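You operate a simulated robot arm through the tools that you are given. There is no shell and no other tool.

Carry out the task below with a simulated robot arm. There is one attempt and no reset: what you move stays moved.

## Task
Plug the sink, fill it to the blue line and stand the cream posy in the wire basket.
Fine: plug it with the grey pipe; turn the tap off; leave the other posy in its crock.

The check looks at the end state, three seconds after you hand in, the way a careful person would. Anything else that was tipped, shoved, dropped, spilled or broken makes it a failure.

## Robot
A 6-joint arm with a two-finger gripper, fixed in place. Base frame: the origin is on the floor under the middle of its stand, x ahead of it, y to its left, z up. Units: mm, degrees, N and s.
It reaches about 1572 mm from its shoulder. Its first joint turns from -166.0 to 166.0 degrees. Payload 2.45 kg.
The tool frame sits at the grasp point between the pads (the TCP): z along the fingers, y along the line on which they close. The tips reach 20 mm beyond it. The gripper opens to 140 mm; its body begins 168 mm behind the TCP.
Orientation is that of the tool frame in the base frame, as [roll, pitch, yaw] about the fixed x, y, z axes, in that order (R = Rz(yaw) Ry(pitch) Rx(roll)). With the fingers straight down and closing along the base's y, the tool's x points along the base's -x, its y along +y and its z along -z.

## Interface
- The arm moves only by the tool arm_command. Its argument "targets" is a list of rows, each a list of 7 numbers: the shift along the tool's x, y, z in mm, then the turn, a rotation vector about the tool's x, y, z in degrees, then the gripper command, from -1 (fully open) to 1 (shut), values between in proportion. In form: [[x, y, z, ax, ay, az, claw], ...]. A call has 1 to 20 rows; each row shifts and turns the commanded pose from where the row before left it, along the tool's axes as they then stand. Rows are played at 5 a second. More than 50 mm and 8.6 degrees between two rows, or a gripper value outside its range, and nothing of the call is played. Where a pose cannot be reached the arm comes as near as it can. A force on the tool above 90 N (or 10 N above the force at the start of the call, whichever is more), or a blocked arm, ends the call early, and 0.2 s more pass. Each finger travels about 45 mm/s and halts on what it meets, pressing with about 30 N; the grip force reading is that of the motor and also rises with nothing between the fingers. The clock runs only during rows and for 0.2 s after the last one: add rows that do not move to give the fingers time. It gives the time, the measured TCP pose, the force on the tool (base axes), the opening and the grip force at its end, in the units of the frame above (readings bear some noise), with the torque about the TCP (base axes, N m) and any sound that the robot's microphone picked up, and new pictures: "views" is both (left out), scene, wrist or none.
- Cameras (640 x 400 px; columns grow to the right, rows downward): "scene" is fixed at [218.6, 500, 1562.9]; the picture's right is [-0.36, -0.93, 0.00], its down [-0.62, 0.24, -0.74] and it looks along [0.69, -0.27, -0.67] (base axes); focal length 343 px, centre (320, 200). "wrist" rides on the gripper at [78, 11, -209] in the tool frame; the picture's right is [-0.14, 0.99, 0.00], its down [-0.92, -0.13, -0.37] and it looks along [-0.37, -0.05, 0.93] (tool axes); focal length 280 px, centre (320, 200). There is no depth. A picture from a camera that has moved, and an enlarged one, comes with that camera's place and axes in the base frame and with its lens.
- enlarge(camera, box): a new picture of the part [left, top, right, bottom] of that camera's present view, enlarged. The clock stands still meanwhile.
- hand_in(): hands the job in; it is judged then, once.

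Places have to be worked out from the pictures, the camera data and where the tool is seen. Open the gripper and draw the arm clear of the work before you hand the job in, unless the task says otherwise.

The tools are called after ">>>" as name(argument=value, ...) on one line, values as JSON. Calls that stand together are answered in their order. arm_command: Moves the arm, as the interface text tells. Its arguments: {"type":"object","properties":{"targets":{"type":"array"},"views":{"type":"string","enum":["both","scene","wrist","none"]}},"required":["targets"]} The other tools are called the same way: enlarge (camera, box) takes an enlarged picture of a part of a camera's view; hand_in () hands the job in.

At the start:

```text
time_s: 0.0
eef_pos: [544.5, 505.1, 1254.7]
orientation: [-180.0, 0.0, 179.9]
contact_force: [0.1, -0.3, -0.5]
torque: [-0.01, 0.02, 0.01]
width: 139.8
gripper_force: 0.0
```

scene: 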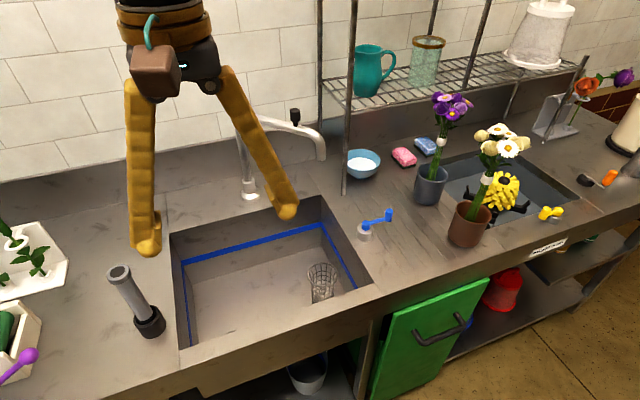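
wrist: 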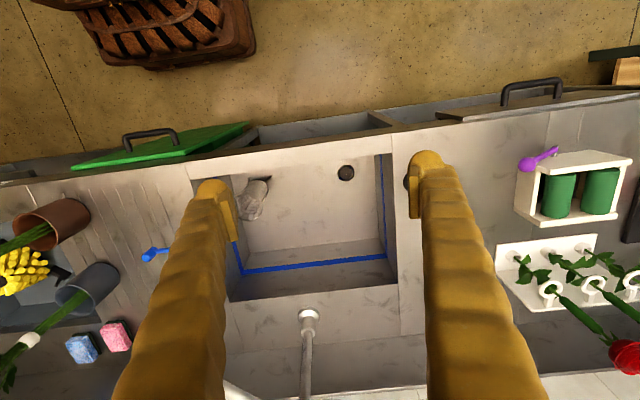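

I start by looking more closely at the scene: the grey pipe stands left of the sink, the drain hole is visible in the sink, and a wire basket seems to sit in the sink. I'll enlarge several regions first.

>>> enlarge(camera="scene", box=[80, 180, 400, 380])

>>> enlarge(camera="scene", box=[320, 60, 640, 260])

>>> enlarge(camera="wrist", box=[180, 120, 440, 340])

>>> enlarge(camera="scene", box=[200, 80, 400, 220])

```text
2.00 times, centred on (240, 280) of scene
camera zoom: at [218.6, 500.0, 1562.9], right [-0.36, -0.93, 0.0], down [-0.62, 0.24, -0.74], along [0.69, -0.27, -0.67], focal length 686 px, centre (480, 40)
```

zoom: 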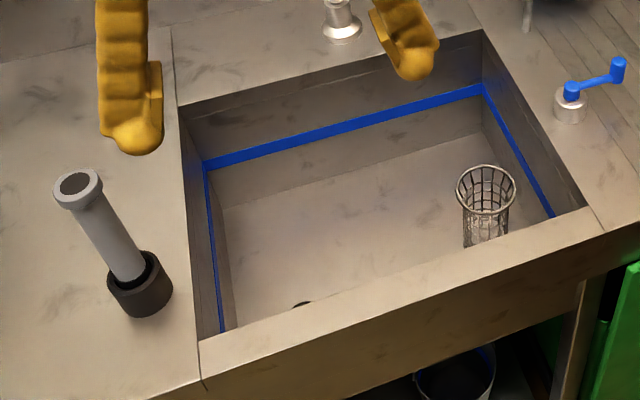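

```text
2.00 times, centred on (480, 160) of scene
camera zoom: at [218.6, 500.0, 1562.9], right [-0.36, -0.93, 0.0], down [-0.62, 0.24, -0.74], along [0.69, -0.27, -0.67], focal length 686 px, centre (0, 280)
```

zoom: 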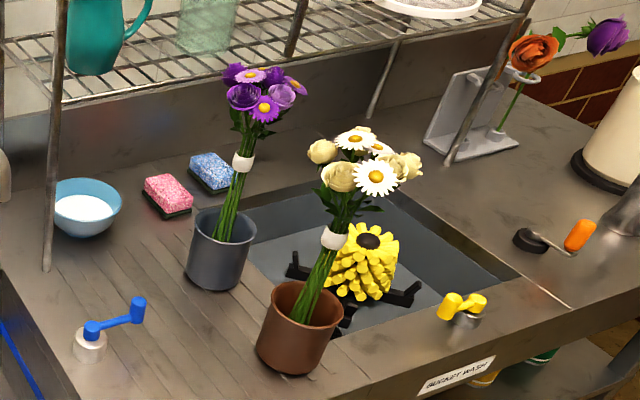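

```text
1.82 times, centred on (310, 230) of wrist
camera zoom: at [465.6, 517.0, 1463.7], right [0.14, 0.99, 0.0], down [0.92, -0.13, 0.37], along [0.37, -0.05, -0.93], focal length 510 px, centre (338, 146)
```

zoom: 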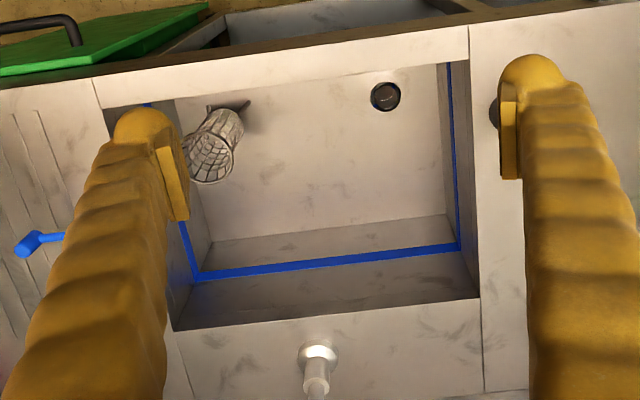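

```text
2.86 times, centred on (300, 150) of scene
camera zoom: at [218.6, 500.0, 1562.9], right [-0.36, -0.93, 0.0], down [-0.62, 0.24, -0.74], along [0.69, -0.27, -0.67], focal length 980 px, centre (377, 343)
```

zoom: 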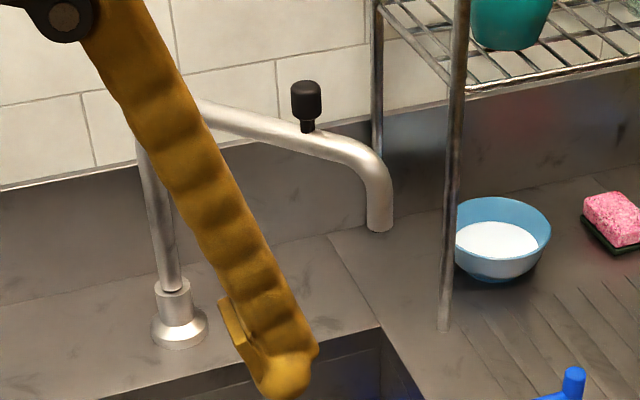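

The counter works out at z≈850, the sink opening at about x 623–975 and y 200–656, the floor at z≈609, the blue line at z≈719, the drain near (726, 565) and the basket near (734, 289). Next I enlarge the tap spout, the pipe and the posies.

>>> enlarge(camera="wrist", box=[180, 300, 380, 400])

>>> enlarge(camera="wrist", box=[0, 180, 200, 380])

>>> enlarge(camera="scene", box=[90, 250, 190, 350])

>>> enlarge(camera="scene", box=[340, 190, 420, 250])

```text
3.20 times, centred on (280, 350) of wrist
camera zoom: at [465.6, 517.0, 1463.7], right [0.14, 0.99, 0.0], down [0.92, -0.13, 0.37], along [0.37, -0.05, -0.93], focal length 897 px, centre (448, -280)
```

zoom: 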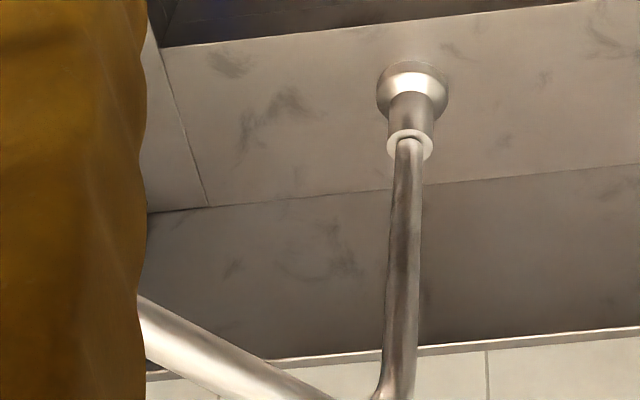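

```text
2.00 times, centred on (100, 280) of wrist
camera zoom: at [465.6, 517.0, 1463.7], right [0.14, 0.99, 0.0], down [0.92, -0.13, 0.37], along [0.37, -0.05, -0.93], focal length 561 px, centre (760, 40)
```

zoom: 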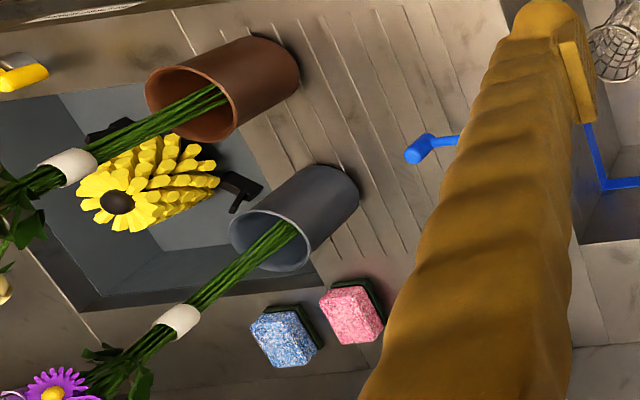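

```text
4.00 times, centred on (140, 300) of scene
camera zoom: at [218.6, 500.0, 1562.9], right [-0.36, -0.93, 0.0], down [-0.62, 0.24, -0.74], along [0.69, -0.27, -0.67], focal length 1373 px, centre (1040, -200)
```

zoom: 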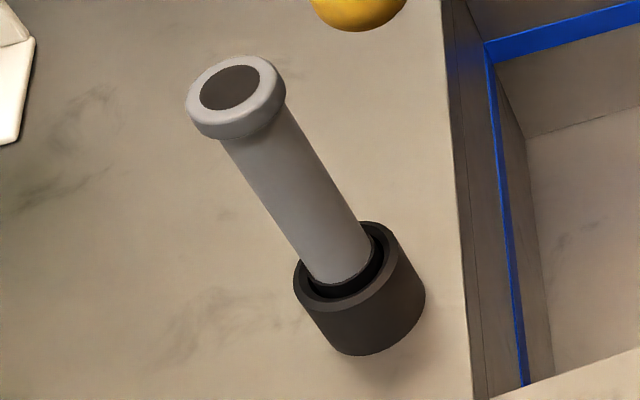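

```text
6.67 times, centred on (380, 220) of scene
camera zoom: at [218.6, 500.0, 1562.9], right [-0.36, -0.93, 0.0], down [-0.62, 0.24, -0.74], along [0.69, -0.27, -0.67], focal length 2288 px, centre (-80, 67)
```

zoom: 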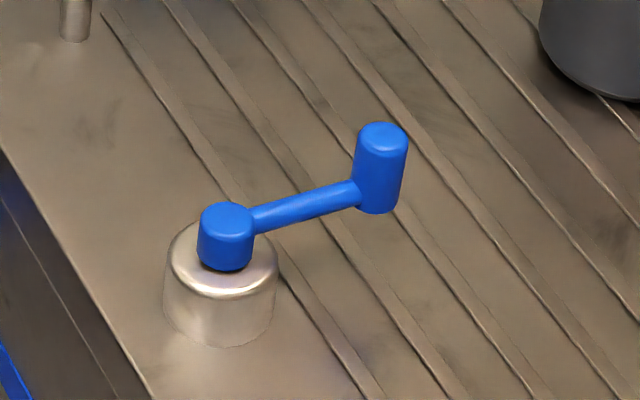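

The pipe stands in a dark cup near (692, 706) with its top at z≈1059. The spout tip seems to be close to the sink's back right corner, near (935, 220, 1018). I'll move right and tilt the wrist camera forward to check the spout and the valves.

>>> arm_command(targets=[[0, -50, 0, 0, 0, 0, -1], [0, -50, 0, 0, 0, 0, -1], [0, -50, 0, 0, 0, 0, -1], [0, -50, 0, 0, -8, 0, -1], [0, 0, 0, 0, -8, 0, -1], [0, 0, 0, 0, -8, 0, -1], [0, 0, 0, 0, 0, 0, -1]])

```text
time_s: 1.6
eef_pos: [545.7, 308.8, 1255.4]
orientation: [180.0, 24.0, 180.0]
contact_force: [-0.4, -0.5, 0.2]
torque: [0.0, 0.0, -0.01]
width: 140.2
gripper_force: 0.0
camera wrist: at [388.9, 319.3, 1413.7], right [0.13, 0.99, 0.06], down [0.69, -0.13, 0.71], along [0.71, -0.05, -0.7], focal length 280 px, centre (320, 200)
```

scene: 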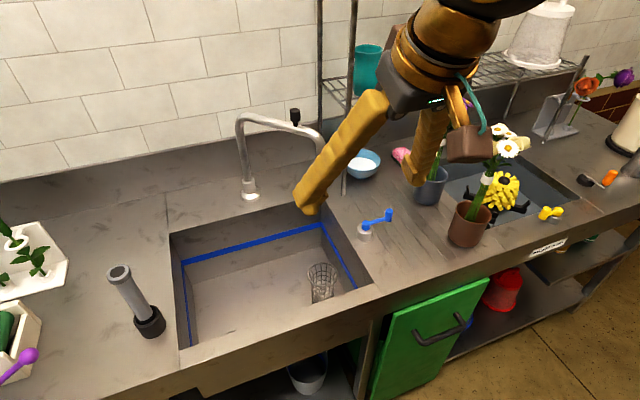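
wrist: 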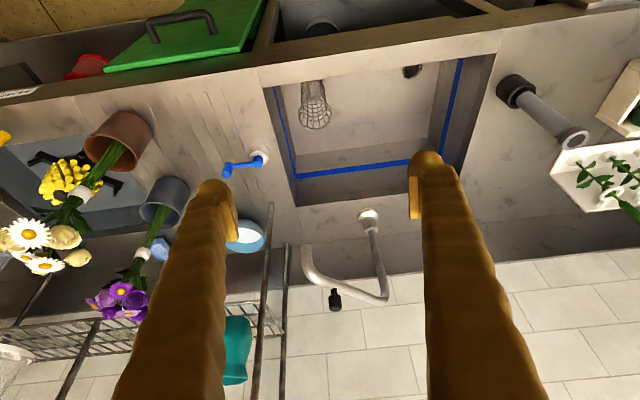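

The spout is now in clear view between the fingers. I'll enlarge it, the valve and the posies for triangulation.

>>> enlarge(camera="wrist", box=[240, 180, 440, 320])

>>> enlarge(camera="scene", box=[210, 90, 350, 210])

>>> enlarge(camera="wrist", box=[0, 90, 280, 330])

>>> enlarge(camera="wrist", box=[250, 50, 600, 190])

```text
2.86 times, centred on (340, 250) of wrist
camera zoom: at [388.9, 319.3, 1413.7], right [0.13, 0.99, 0.06], down [0.69, -0.13, 0.71], along [0.71, -0.05, -0.7], focal length 801 px, centre (263, 57)
```

zoom: 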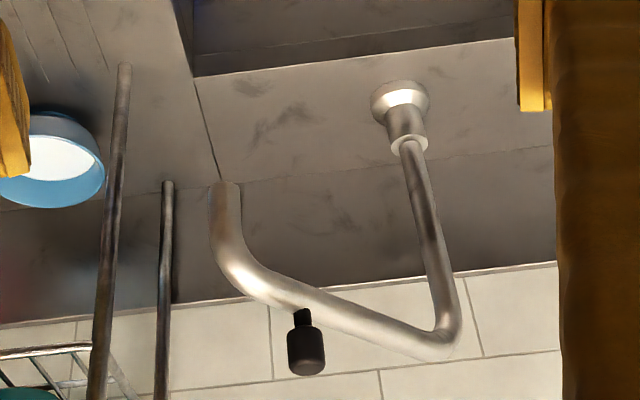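

```text
3.33 times, centred on (280, 150) of scene
camera zoom: at [218.6, 500.0, 1562.9], right [-0.36, -0.93, 0.0], down [-0.62, 0.24, -0.74], along [0.69, -0.27, -0.67], focal length 1144 px, centre (453, 367)
```

zoom: 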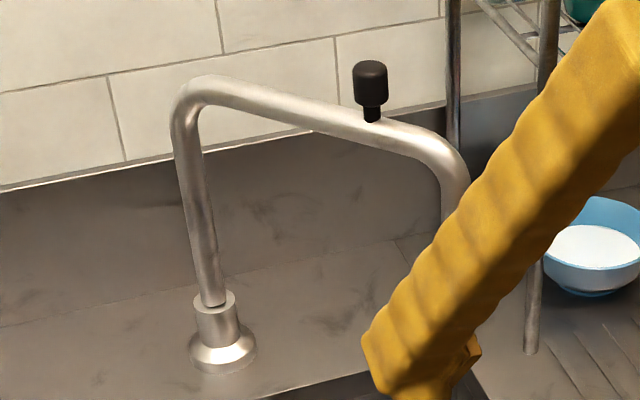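

```text
1.67 times, centred on (140, 210) of wrist
camera zoom: at [388.9, 319.3, 1413.7], right [0.13, 0.99, 0.06], down [0.69, -0.13, 0.71], along [0.71, -0.05, -0.7], focal length 467 px, centre (620, 183)
```

zoom: 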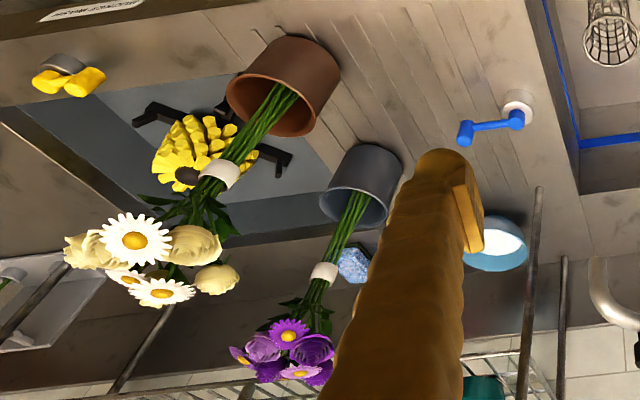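

```text
1.83 times, centred on (425, 120) of wrist
camera zoom: at [388.9, 319.3, 1413.7], right [0.13, 0.99, 0.06], down [0.69, -0.13, 0.71], along [0.71, -0.05, -0.7], focal length 513 px, centre (128, 346)
```

zoom: 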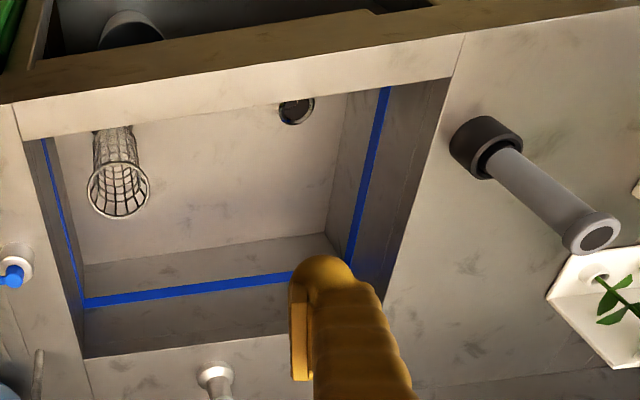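

The spout outlet triangulates to about (852, 252, 1081), which is over the sink. The blue valve hub is near (766, 157) with its knob near (770, 88). The pipe top is near (687, 700, 1066). I now go upright above the pipe for a closer look.

>>> arm_command(targets=[[0, 48, 0, 0, 8, 0, -1], [0, 48, 0, 0, 8, 0, -1], [0, 48, 0, 0, 8, 0, -1], [-25, 43, 0, 0, 0, 0, -1], [-25, 43, 0, 0, 0, 0, -1], [-25, 43, 0, 0, 0, 0, -1], [-25, 43, 0, 0, 0, 0, -1], [-25, 43, 0, 0, 0, 0, -1], [-17, 33, 0, 0, 0, 0, -1], [0, 0, 0, 0, 0, 0, -1], [0, 0, 0, 0, 0, 0, -1]])

```text
time_s: 4.0
eef_pos: [684.3, 695.7, 1253.6]
orientation: [-180.0, -0.1, 179.9]
contact_force: [-0.4, -0.1, 0.3]
torque: [0.01, -0.03, 0.0]
width: 140.1
gripper_force: 0.0
camera wrist: at [605.5, 707.0, 1461.4], right [0.14, 0.99, 0.0], down [0.92, -0.13, 0.37], along [0.36, -0.05, -0.93], focal length 280 px, centre (320, 200)
```

scene: 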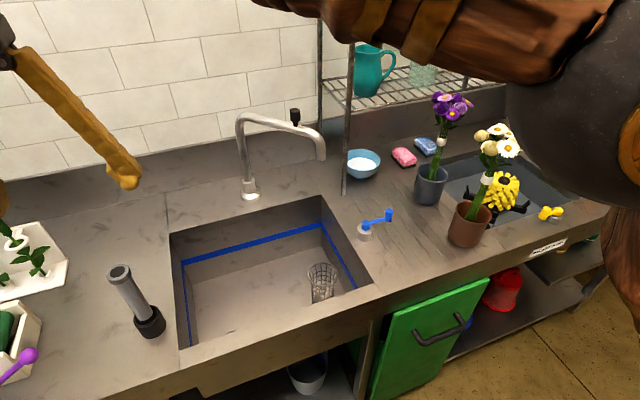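
wrist: 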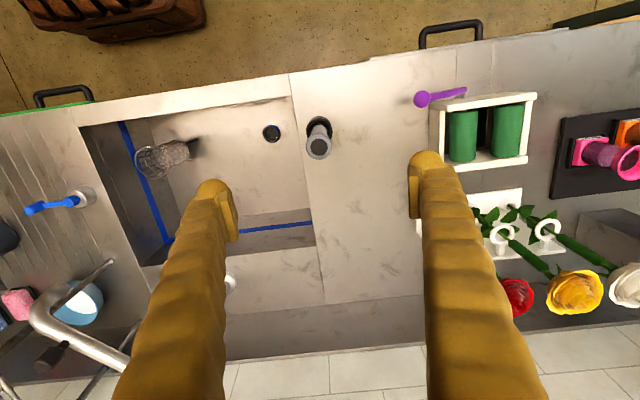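

The pipe and drain are both visible now. I'll enlarge them to pin down their positions.

>>> enlarge(camera="wrist", box=[240, 90, 400, 190])

>>> enlarge(camera="wrist", box=[0, 120, 240, 340])

>>> enlarge(camera="scene", box=[80, 230, 200, 350])

```text
4.00 times, centred on (320, 140) of wrist
camera zoom: at [605.5, 707.0, 1461.4], right [0.14, 0.99, 0.0], down [0.92, -0.13, 0.37], along [0.36, -0.05, -0.93], focal length 1122 px, centre (320, 440)
```

zoom: 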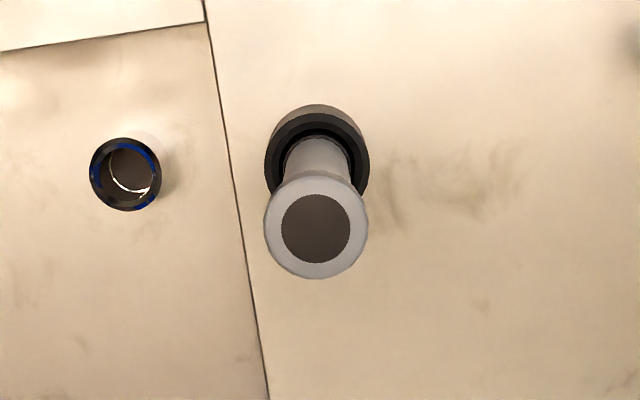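

```text
1.82 times, centred on (120, 230) of wrist
camera zoom: at [605.5, 707.0, 1461.4], right [0.14, 0.99, 0.0], down [0.92, -0.13, 0.37], along [0.36, -0.05, -0.93], focal length 510 px, centre (684, 146)
```

zoom: 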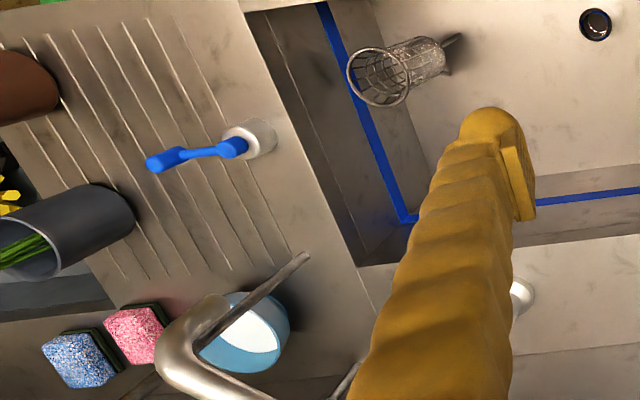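

```text
3.33 times, centred on (140, 290) of scene
camera zoom: at [218.6, 500.0, 1562.9], right [-0.36, -0.93, 0.0], down [-0.62, 0.24, -0.74], along [0.69, -0.27, -0.67], focal length 1144 px, centre (920, -100)
```

zoom: 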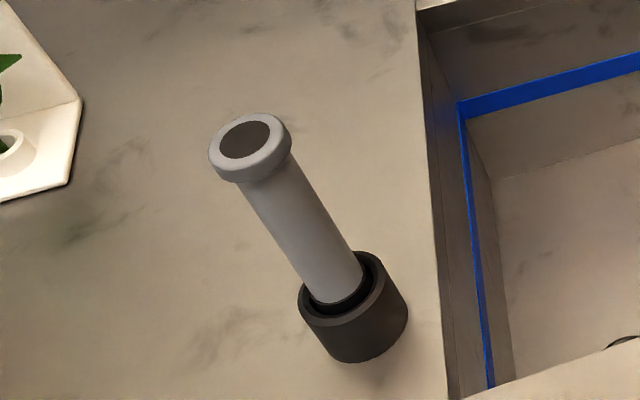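

Both wrist views agree the pipe is upright at about (683, 695) with its top near z≈1071, and the tool is aligned over it within 2 mm. The views also suggest the counter is nearer z≈873. I descend with open fingers to grip height just below the flange.

>>> arm_command(targets=[[1.3, -1, 45, 0, 0, 0, -1], [0, 0, 45, 0, 0, 0, -1], [0, 0, 45, 0, 0, 0, -1], [0, 0, 45, 0, 0, 0, -1], [0, 0, 47, 0, 0, 0, -1], [0, 0, 0, 0, 0, 0, -1]])

```text
time_s: 5.4
eef_pos: [684.3, 696.4, 1025.7]
orientation: [180.0, 0.0, -180.0]
contact_force: [-0.4, 0.1, -0.4]
torque: [-0.01, -0.02, 0.0]
width: 140.2
gripper_force: 0.0
camera wrist: at [606.3, 707.6, 1234.2], right [0.14, 0.99, 0.0], down [0.92, -0.13, 0.37], along [0.37, -0.05, -0.93], focal length 280 px, centre (320, 200)
```

scene: 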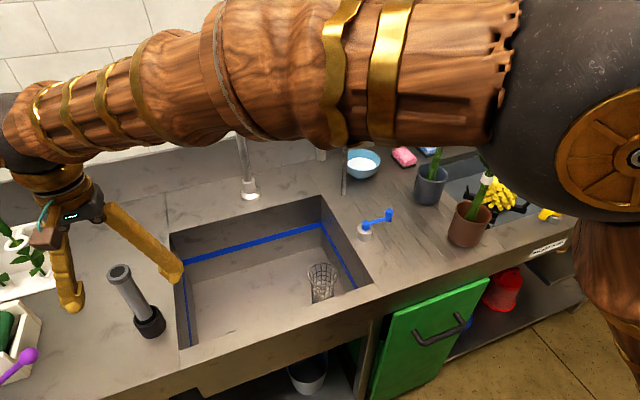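
wrist: 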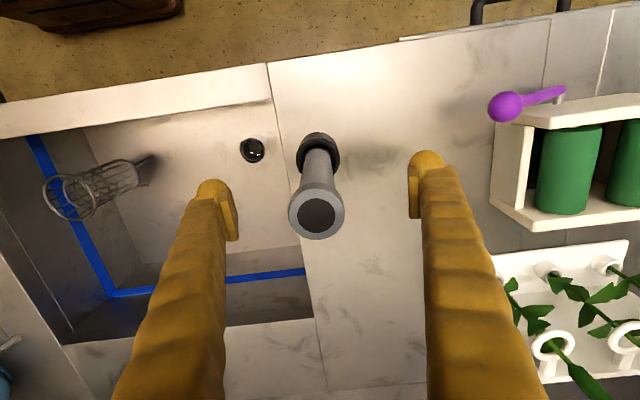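

The pipe sits between the fingers. I enlarge it to measure the remaining offset before closing.

>>> enlarge(camera="wrist", box=[220, 110, 420, 250])

>>> enlarge(camera="scene", box=[40, 220, 220, 350])

```text
2.86 times, centred on (320, 180) of wrist
camera zoom: at [606.3, 707.6, 1234.2], right [0.14, 0.99, 0.0], down [0.92, -0.13, 0.37], along [0.37, -0.05, -0.93], focal length 801 px, centre (320, 257)
```

zoom: 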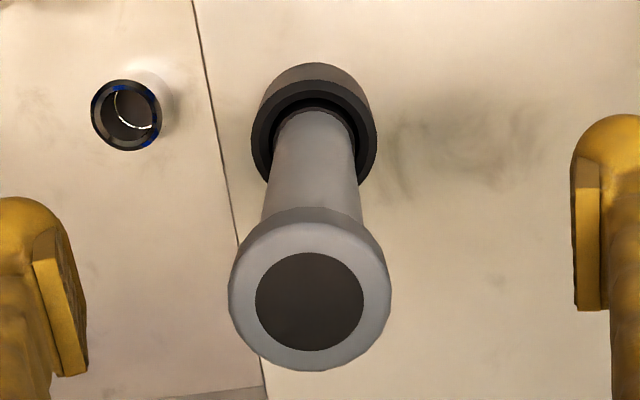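

```text
3.08 times, centred on (130, 285) of scene
camera zoom: at [218.6, 500.0, 1562.9], right [-0.36, -0.93, 0.0], down [-0.62, 0.24, -0.74], along [0.69, -0.27, -0.67], focal length 1056 px, centre (905, -62)
```

zoom: 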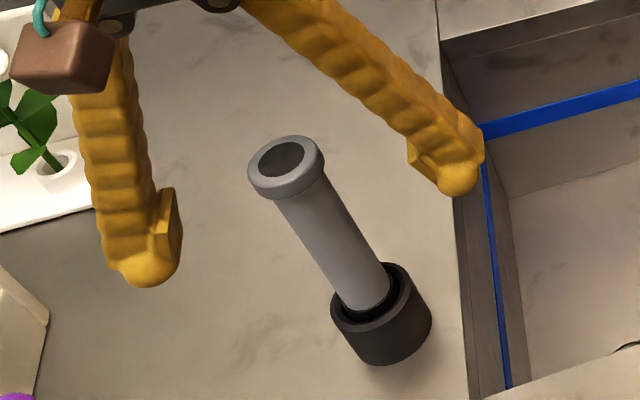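

The pipe axis measures about (681, 695) with the tool at (684, 696), and the drain triangulates to about (704, 558, 680). I nudge by 3 mm and close the fingers on the shaft.

>>> arm_command(targets=[[3, -1.5, 0, 0, 0, 0, -1], [0, 0, 0, 0, 0, 0, 1], [0, 0, 0, 0, 0, 0, 1], [0, 0, 0, 0, 0, 0, 1], [0, 0, 0, 0, 0, 0, 1], [0, 0, 0, 0, 0, 0, 1], [0, 0, 0, 0, 0, 0, 1], [0, 0, 0, 0, 0, 0, 1], [0, 0, 0, 0, 0, 0, 1], [0, 0, 0, 0, 0, 0, 1]])

```text
time_s: 7.6
eef_pos: [681.3, 695.9, 1026.9]
orientation: [-180.0, 0.0, 179.9]
contact_force: [0.6, -0.5, 0.1]
torque: [0.04, 0.01, -0.03]
width: 27.6
gripper_force: 30.0
camera wrist: at [603.4, 707.0, 1235.1], right [0.14, 0.99, 0.0], down [0.92, -0.13, 0.37], along [0.37, -0.05, -0.93], focal length 280 px, centre (320, 200)
```

scene: 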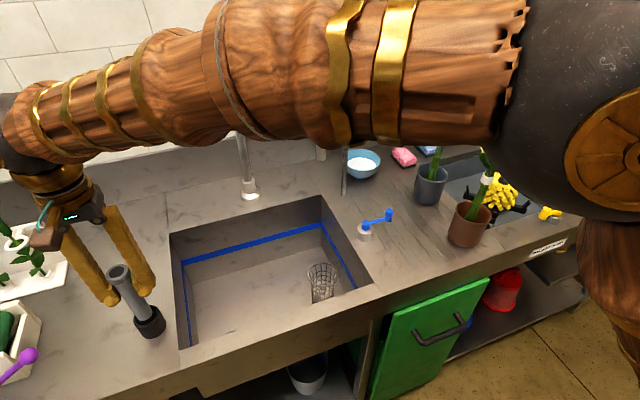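
wrist: 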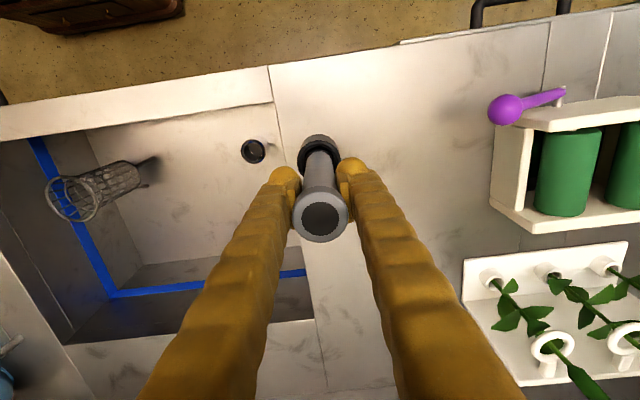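

The grip holds at 27.6 mm, which matches the shaft. I lift straight up, gently at first.

>>> arm_command(targets=[[0, 0, -10, 0, 0, 0, 1], [0, 0, -15, 0, 0, 0, 1], [0, 0, -25, 0, 0, 0, 1], [0, 0, -30, 0, 0, 0, 1], [0, 0, -40, 0, 0, 0, 1], [0, 0, 0, 0, 0, 0, 1]])

```text
time_s: 9.0
eef_pos: [682.5, 694.3, 1147.3]
orientation: [-180.0, -0.1, 180.0]
contact_force: [0.1, 0.3, -2.1]
torque: [0.02, 0.02, -0.03]
width: 27.6
gripper_force: 30.1
camera wrist: at [604.1, 706.0, 1355.6], right [0.14, 0.99, 0.0], down [0.92, -0.13, 0.37], along [0.37, -0.05, -0.93], focal length 280 px, centre (320, 200)
```

scene: 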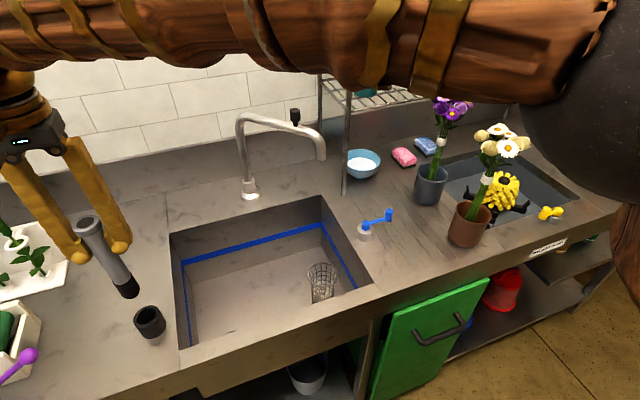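
wrist: 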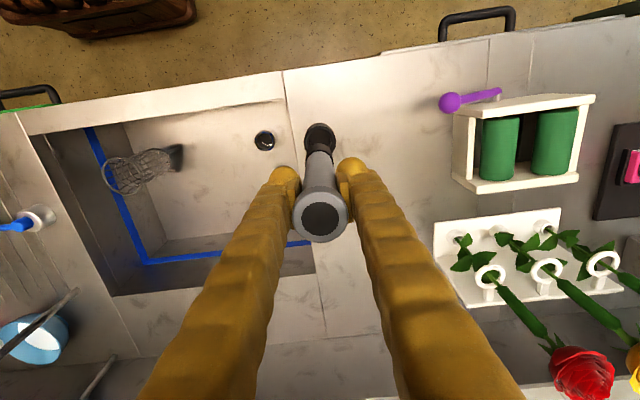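

The pipe came out cleanly, and its black plug end shows. I'll enlarge it to measure its length and the drain's position.

>>> enlarge(camera="scene", box=[40, 200, 200, 350])

>>> enlarge(camera="wrist", box=[220, 100, 380, 200])

```text
2.67 times, centred on (120, 275) of scene
camera zoom: at [218.6, 500.0, 1562.9], right [-0.36, -0.93, 0.0], down [-0.62, 0.24, -0.74], along [0.69, -0.27, -0.67], focal length 915 px, centre (853, 0)
```

zoom: 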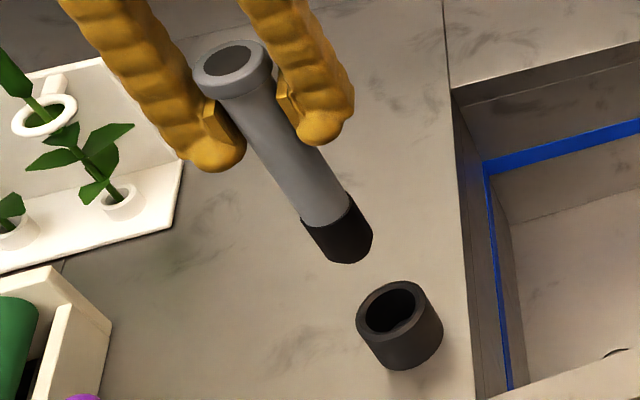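

```text
4.00 times, centred on (300, 150) of wrist
camera zoom: at [604.1, 706.0, 1355.6], right [0.14, 0.99, 0.0], down [0.92, -0.13, 0.37], along [0.37, -0.05, -0.93], focal length 1122 px, centre (400, 400)
```

zoom: 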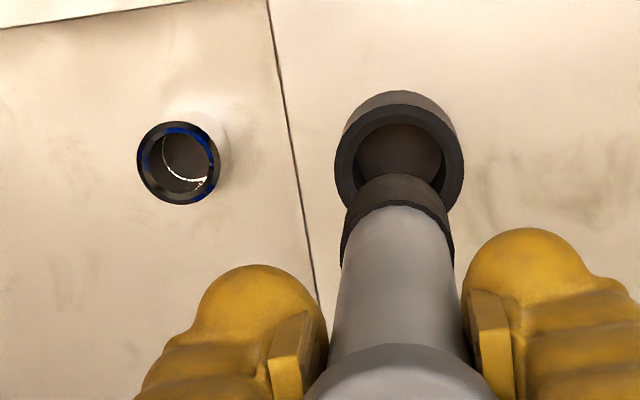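

The pipe is about 183 mm long, with its plug end about 137 mm below the TCP. The drain centre refines to about (704.5, 558.3). I move over it and lower partway.

>>> arm_command(targets=[[-7.5, -45.5, 0, 0, 0, 0, 1], [-7.5, -45.5, 0, 0, 0, 0, 1], [-7.5, -45.5, 0, 0, 0, 0, 1], [0, 0, 0, 0, 0, 0, 1], [0, 0, 40, 0, 0, 0, 1], [0, 0, 40, 0, 0, 0, 1], [0, 0, 40, 0, 0, 0, 1], [0, 0, 40, 0, 0, 0, 1], [0, 0, 40, 0, 0, 0, 1], [0, 0, 0, 0, 0, 0, 1]])

```text
time_s: 11.2
eef_pos: [705.7, 558.6, 947.9]
orientation: [-179.9, -0.1, -180.0]
contact_force: [0.1, -0.2, -1.4]
torque: [-0.03, 0.01, 0.01]
width: 27.6
gripper_force: 29.6
camera wrist: at [626.9, 569.6, 1154.8], right [0.14, 0.99, 0.0], down [0.92, -0.13, 0.37], along [0.37, -0.05, -0.93], focal length 280 px, centre (320, 200)
```

scene: 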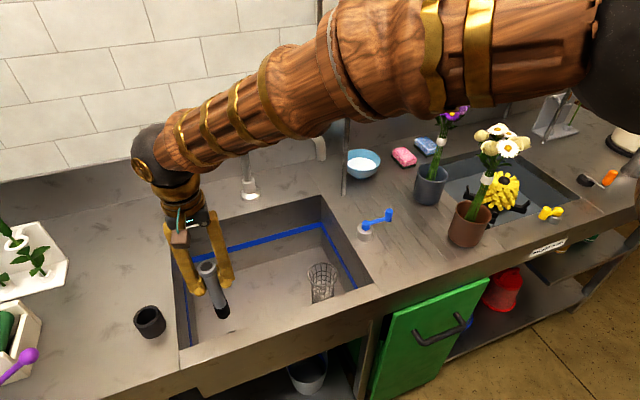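
wrist: 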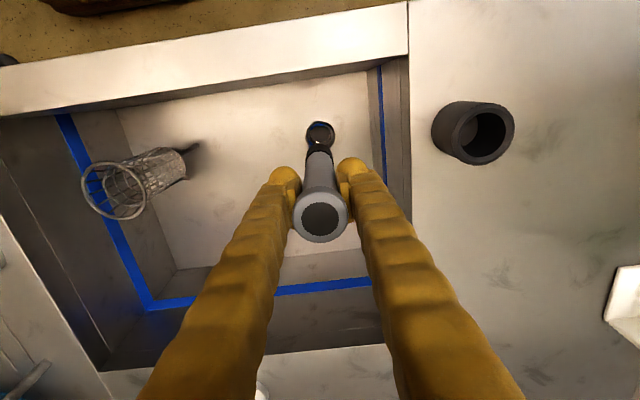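

>>> enlarge(camera="wrist", box=[260, 100, 380, 180])

>>> enlarge(camera="wrist", box=[0, 60, 320, 340])

```text
5.00 times, centred on (320, 140) of wrist
camera zoom: at [626.9, 569.6, 1154.8], right [0.14, 0.99, 0.0], down [0.92, -0.13, 0.37], along [0.37, -0.05, -0.93], focal length 1402 px, centre (320, 500)
```

zoom: 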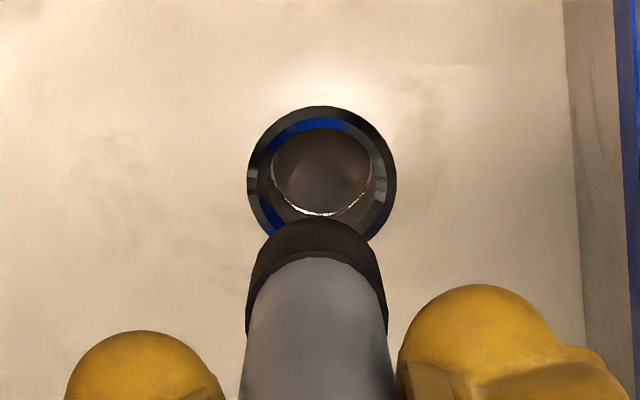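

```text
1.43 times, centred on (160, 200) of wrist
camera zoom: at [626.9, 569.6, 1154.8], right [0.14, 0.99, 0.0], down [0.92, -0.13, 0.37], along [0.37, -0.05, -0.93], focal length 401 px, centre (549, 200)
```

zoom: 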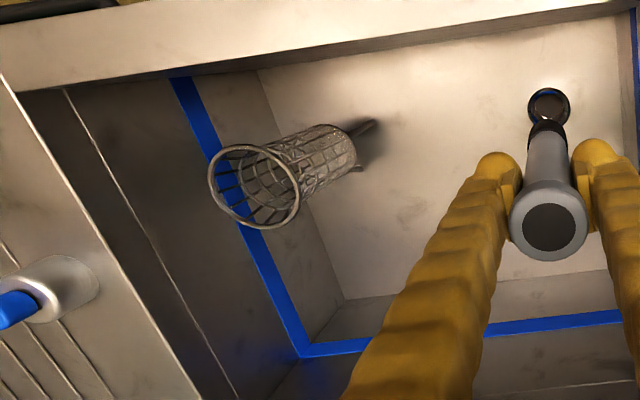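

The drain's bevelled ring centres on about (703.5, 558.7) and the pipe's end sits near (706.5, 558). I shift 3 mm, lower 90 mm and recheck alignment.

>>> arm_command(targets=[[3, 0.5, 0, 0, 0, 0, 1], [0, 0, 30, 0, 0, 0, 1], [0, 0, 30, 0, 0, 0, 1], [0, 0, 30, 0, 0, 0, 1], [0, 0, 0, 0, 0, 0, 1], [0, 0, 0, 0, 0, 0, 1]])

>>> enlarge(camera="wrist", box=[260, 100, 380, 180])

>>> enlarge(camera="scene", box=[140, 220, 280, 360])

```text
time_s: 12.6
eef_pos: [702.6, 558.6, 857.7]
orientation: [180.0, 0.0, 180.0]
contact_force: [0.5, -0.2, -1.6]
torque: [0.01, 0.0, 0.01]
width: 27.2
gripper_force: 29.6
camera wrist: at [623.1, 569.4, 1066.3], right [0.14, 0.99, 0.0], down [0.92, -0.13, 0.37], along [0.37, -0.05, -0.93], focal length 280 px, centre (320, 200)
```

scene: 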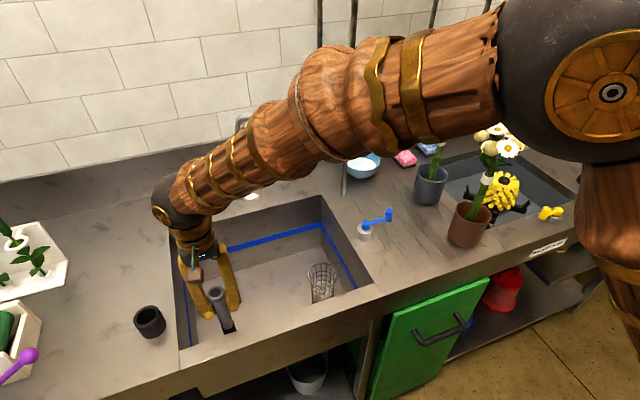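
wrist: 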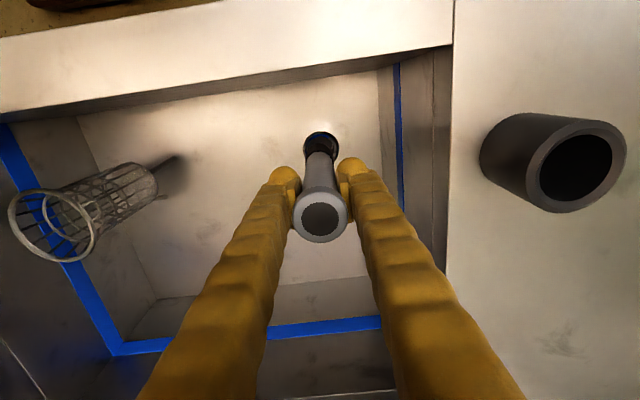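

```text
5.00 times, centred on (320, 140) of wrist
camera zoom: at [623.1, 569.4, 1066.3], right [0.14, 0.99, 0.0], down [0.92, -0.13, 0.37], along [0.37, -0.05, -0.93], focal length 1402 px, centre (320, 500)
```

zoom: 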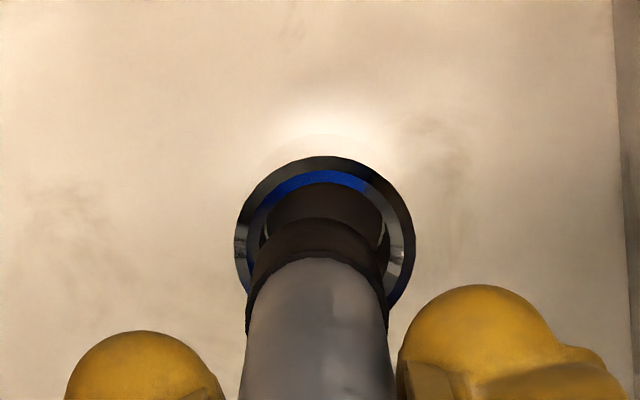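

```text
2.86 times, centred on (210, 290) of scene
camera zoom: at [218.6, 500.0, 1562.9], right [-0.36, -0.93, 0.0], down [-0.62, 0.24, -0.74], along [0.69, -0.27, -0.67], focal length 980 px, centre (634, -57)
```

zoom: 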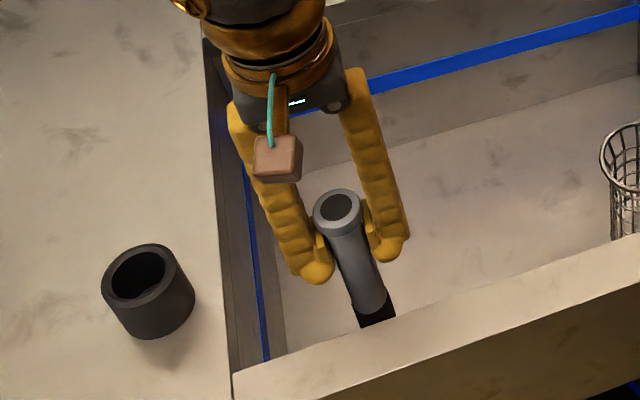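

At this height the drain ring's centre would appear about 2 mm to the +y side and 2 mm to the −x side of the plug's centre. I correct by that and go down slowly, letting the force limit stop me at contact.

>>> arm_command(targets=[[2.3, 1.9, 0, 0, 0, 0, 1], [0, 0, 10, 0, 0, 0, 1], [0, 0, 8, 0, 0, 0, 1], [0, 0, 5, 0, 0, 0, 1], [0, 0, 5, 0, 0, 0, 1], [0, 0, 0, 0, 0, 0, 1]])

>>> enlarge(camera="wrist", box=[260, 100, 380, 180])

```text
time_s: 14.0
eef_pos: [699.4, 561.9, 830.5]
orientation: [-180.0, 0.0, 179.9]
contact_force: [0.5, -0.2, -1.7]
torque: [0.0, 0.0, -0.01]
width: 27.7
gripper_force: 29.5
camera wrist: at [620.7, 572.8, 1038.8], right [0.14, 0.99, 0.0], down [0.92, -0.13, 0.37], along [0.37, -0.05, -0.93], focal length 280 px, centre (320, 200)
```

scene: 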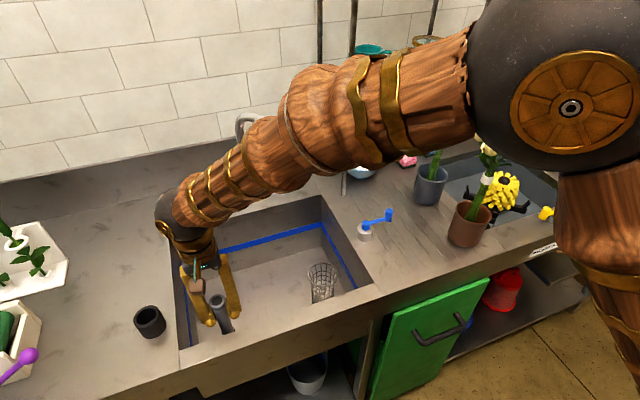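
wrist: 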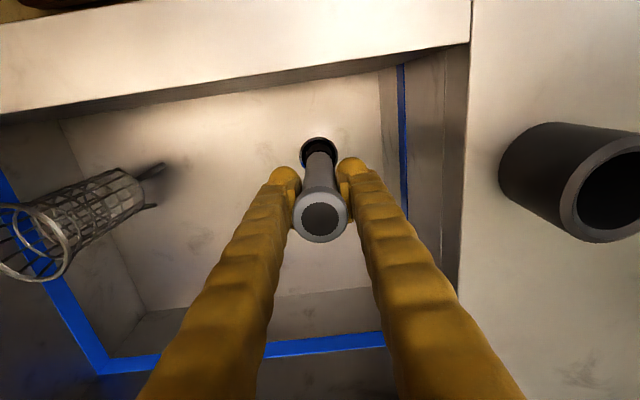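

```text
5.00 times, centred on (320, 140) of wrist
camera zoom: at [620.7, 572.8, 1038.8], right [0.14, 0.99, 0.0], down [0.92, -0.13, 0.37], along [0.37, -0.05, -0.93], focal length 1402 px, centre (320, 500)
```

zoom: 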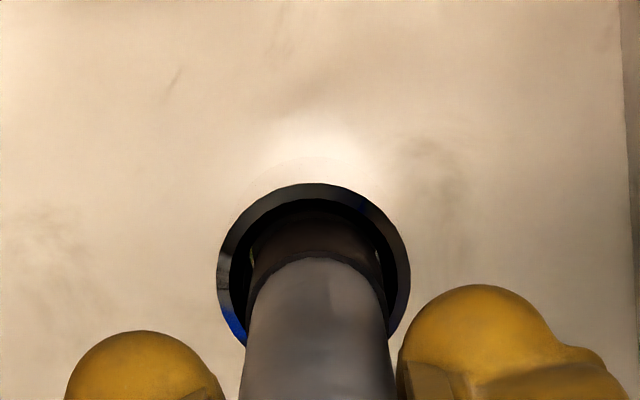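

The plug is now concentric with the ring to within a millimetre. I nudge 0.8 mm and push the pipe down slowly into the drain.

>>> arm_command(targets=[[0, -0.8, 4, 0, 0, 0, 1], [0, 0, 4, 0, 0, 0, 1], [0, 0, 4, 0, 0, 0, 1], [0, 0, 4, 0, 0, 0, 1], [0, 0, 4, 0, 0, 0, 1], [0, 0, 4, 0, 0, 0, 1], [0, 0, 4, 0, 0, 0, 1], [0, 0, 4, 0, 0, 0, 1], [0, 0, 4, 0, 0, 0, 1], [0, 0, 4, 0, 0, 0, 1], [0, 0, 0, 0, 0, 0, 1]])

>>> enlarge(camera="wrist", box=[260, 100, 380, 180])

```text
time_s: 16.4
eef_pos: [698.5, 561.0, 791.1]
orientation: [180.0, 0.0, -179.9]
contact_force: [-0.5, -0.1, -2.7]
torque: [0.06, 0.01, -0.01]
width: 27.8
gripper_force: 29.9
camera wrist: at [620.9, 572.0, 998.8], right [0.14, 0.99, 0.0], down [0.92, -0.13, 0.37], along [0.37, -0.05, -0.93], focal length 280 px, centre (320, 200)
```

scene: 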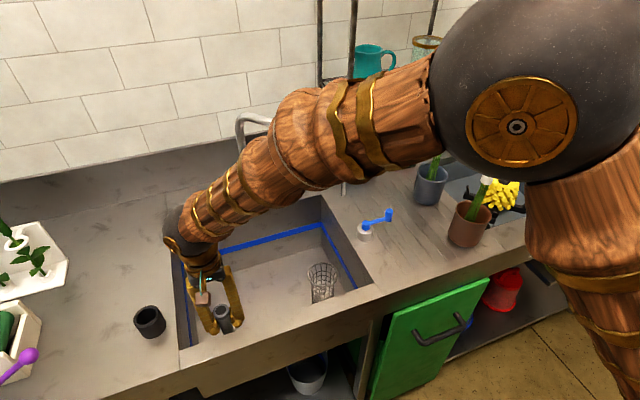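
wrist: 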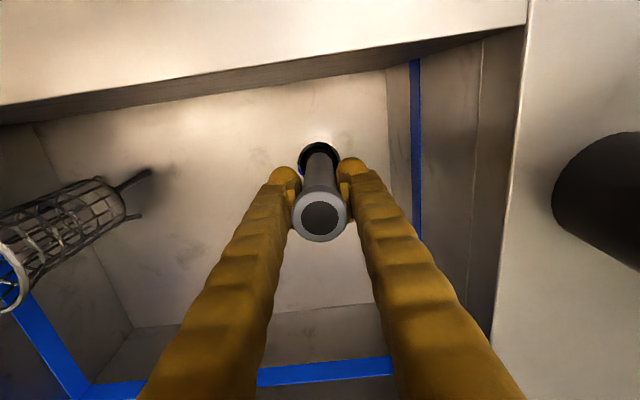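

```text
5.00 times, centred on (320, 140) of wrist
camera zoom: at [620.9, 572.0, 998.8], right [0.14, 0.99, 0.0], down [0.92, -0.13, 0.37], along [0.37, -0.05, -0.93], focal length 1402 px, centre (320, 500)
```

zoom: 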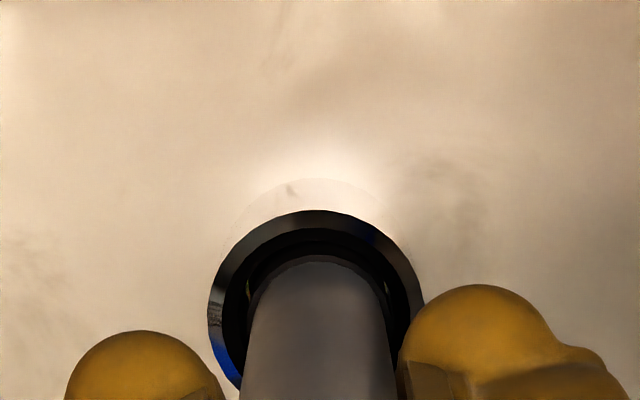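

There's no resistance yet, and the sleeve is about 25 mm into the drain. I carry on down in small steps until it seats.

>>> arm_command(targets=[[0, 0, 3, 0, 0, 0, 1], [0, 0, 3, 0, 0, 0, 1], [0, 0, 3, 0, 0, 0, 1], [0, 0, 3, 0, 0, 0, 1], [0, 0, 3, 0, 0, 0, 1], [0, 0, 3, 0, 0, 0, 1], [0, 0, 0, 0, 0, 0, 1]])

>>> enlarge(camera="wrist", box=[260, 100, 380, 180])

```text
time_s: 18.0
eef_pos: [699.7, 561.3, 771.9]
orientation: [-180.0, 0.0, 180.0]
contact_force: [2.7, 0.1, 47.0]
torque: [0.04, -0.09, 0.03]
width: 27.5
gripper_force: 29.9
camera wrist: at [620.8, 571.3, 981.1], right [0.14, 0.99, 0.0], down [0.92, -0.13, 0.37], along [0.37, -0.05, -0.93], focal length 280 px, centre (320, 200)
```

scene: 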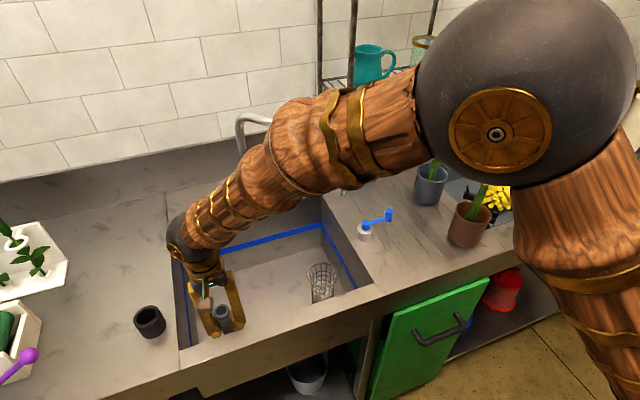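
wrist: 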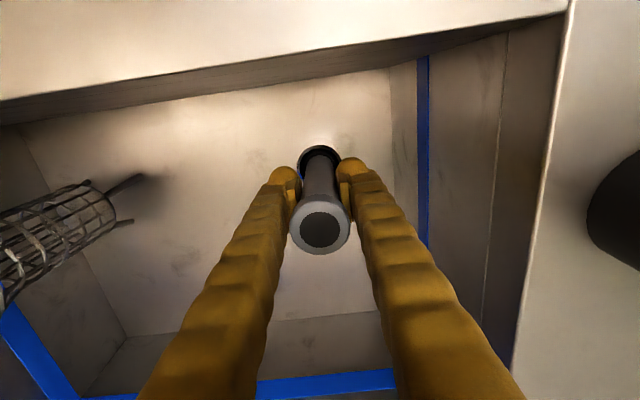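

```text
5.00 times, centred on (320, 140) of wrist
camera zoom: at [620.8, 571.3, 981.1], right [0.14, 0.99, 0.0], down [0.92, -0.13, 0.37], along [0.37, -0.05, -0.93], focal length 1402 px, centre (320, 500)
```

zoom: 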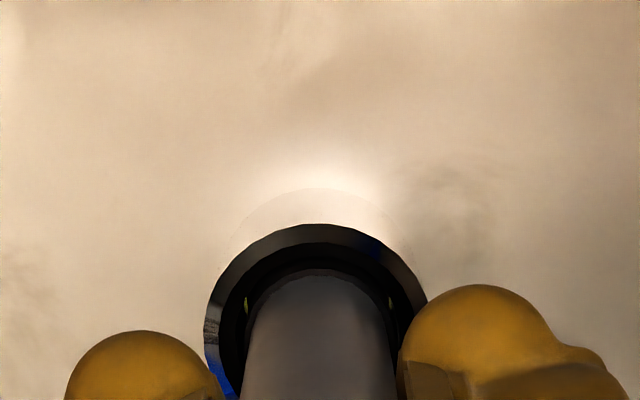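

The force rose to 47 N with the pipe sliding slightly in the grip, so the plug is seated. I open the fingers to about 80 mm and rise clear.

>>> arm_command(targets=[[0, 0, 0, 0, 0, 0, 0.6], [0, 0, 0, 0, 0, 0, 0.2], [0, 0, 0, 0, 0, 0, -0.14], [0, 0, 0, 0, 0, 0, -0.14], [0, 0, 0, 0, 0, 0, -0.14]])

>>> enlarge(camera="wrist", box=[240, 120, 400, 260])

```text
time_s: 19.2
eef_pos: [699.2, 560.1, 772.9]
orientation: [-180.0, 0.0, -180.0]
contact_force: [-0.3, -0.6, -0.3]
torque: [-0.01, 0.01, 0.0]
width: 79.7
gripper_force: 0.1
camera wrist: at [620.9, 571.4, 980.4], right [0.14, 0.99, 0.0], down [0.92, -0.13, 0.37], along [0.36, -0.05, -0.93], focal length 280 px, centre (320, 200)
```

scene: 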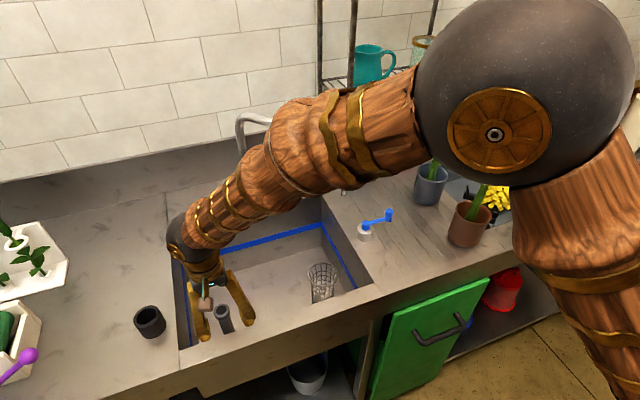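
wrist: 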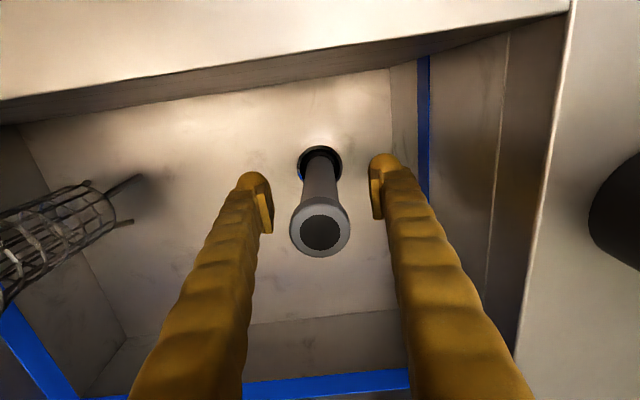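

```text
2.86 times, centred on (320, 190) of wrist
camera zoom: at [620.9, 571.4, 980.4], right [0.14, 0.99, 0.0], down [0.92, -0.13, 0.37], along [0.36, -0.05, -0.93], focal length 801 px, centre (320, 229)
```

zoom: 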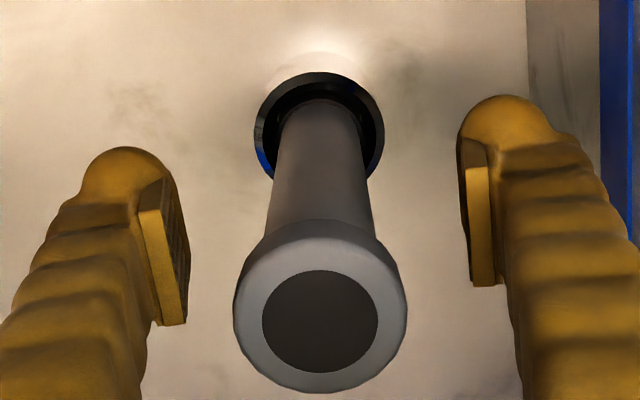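

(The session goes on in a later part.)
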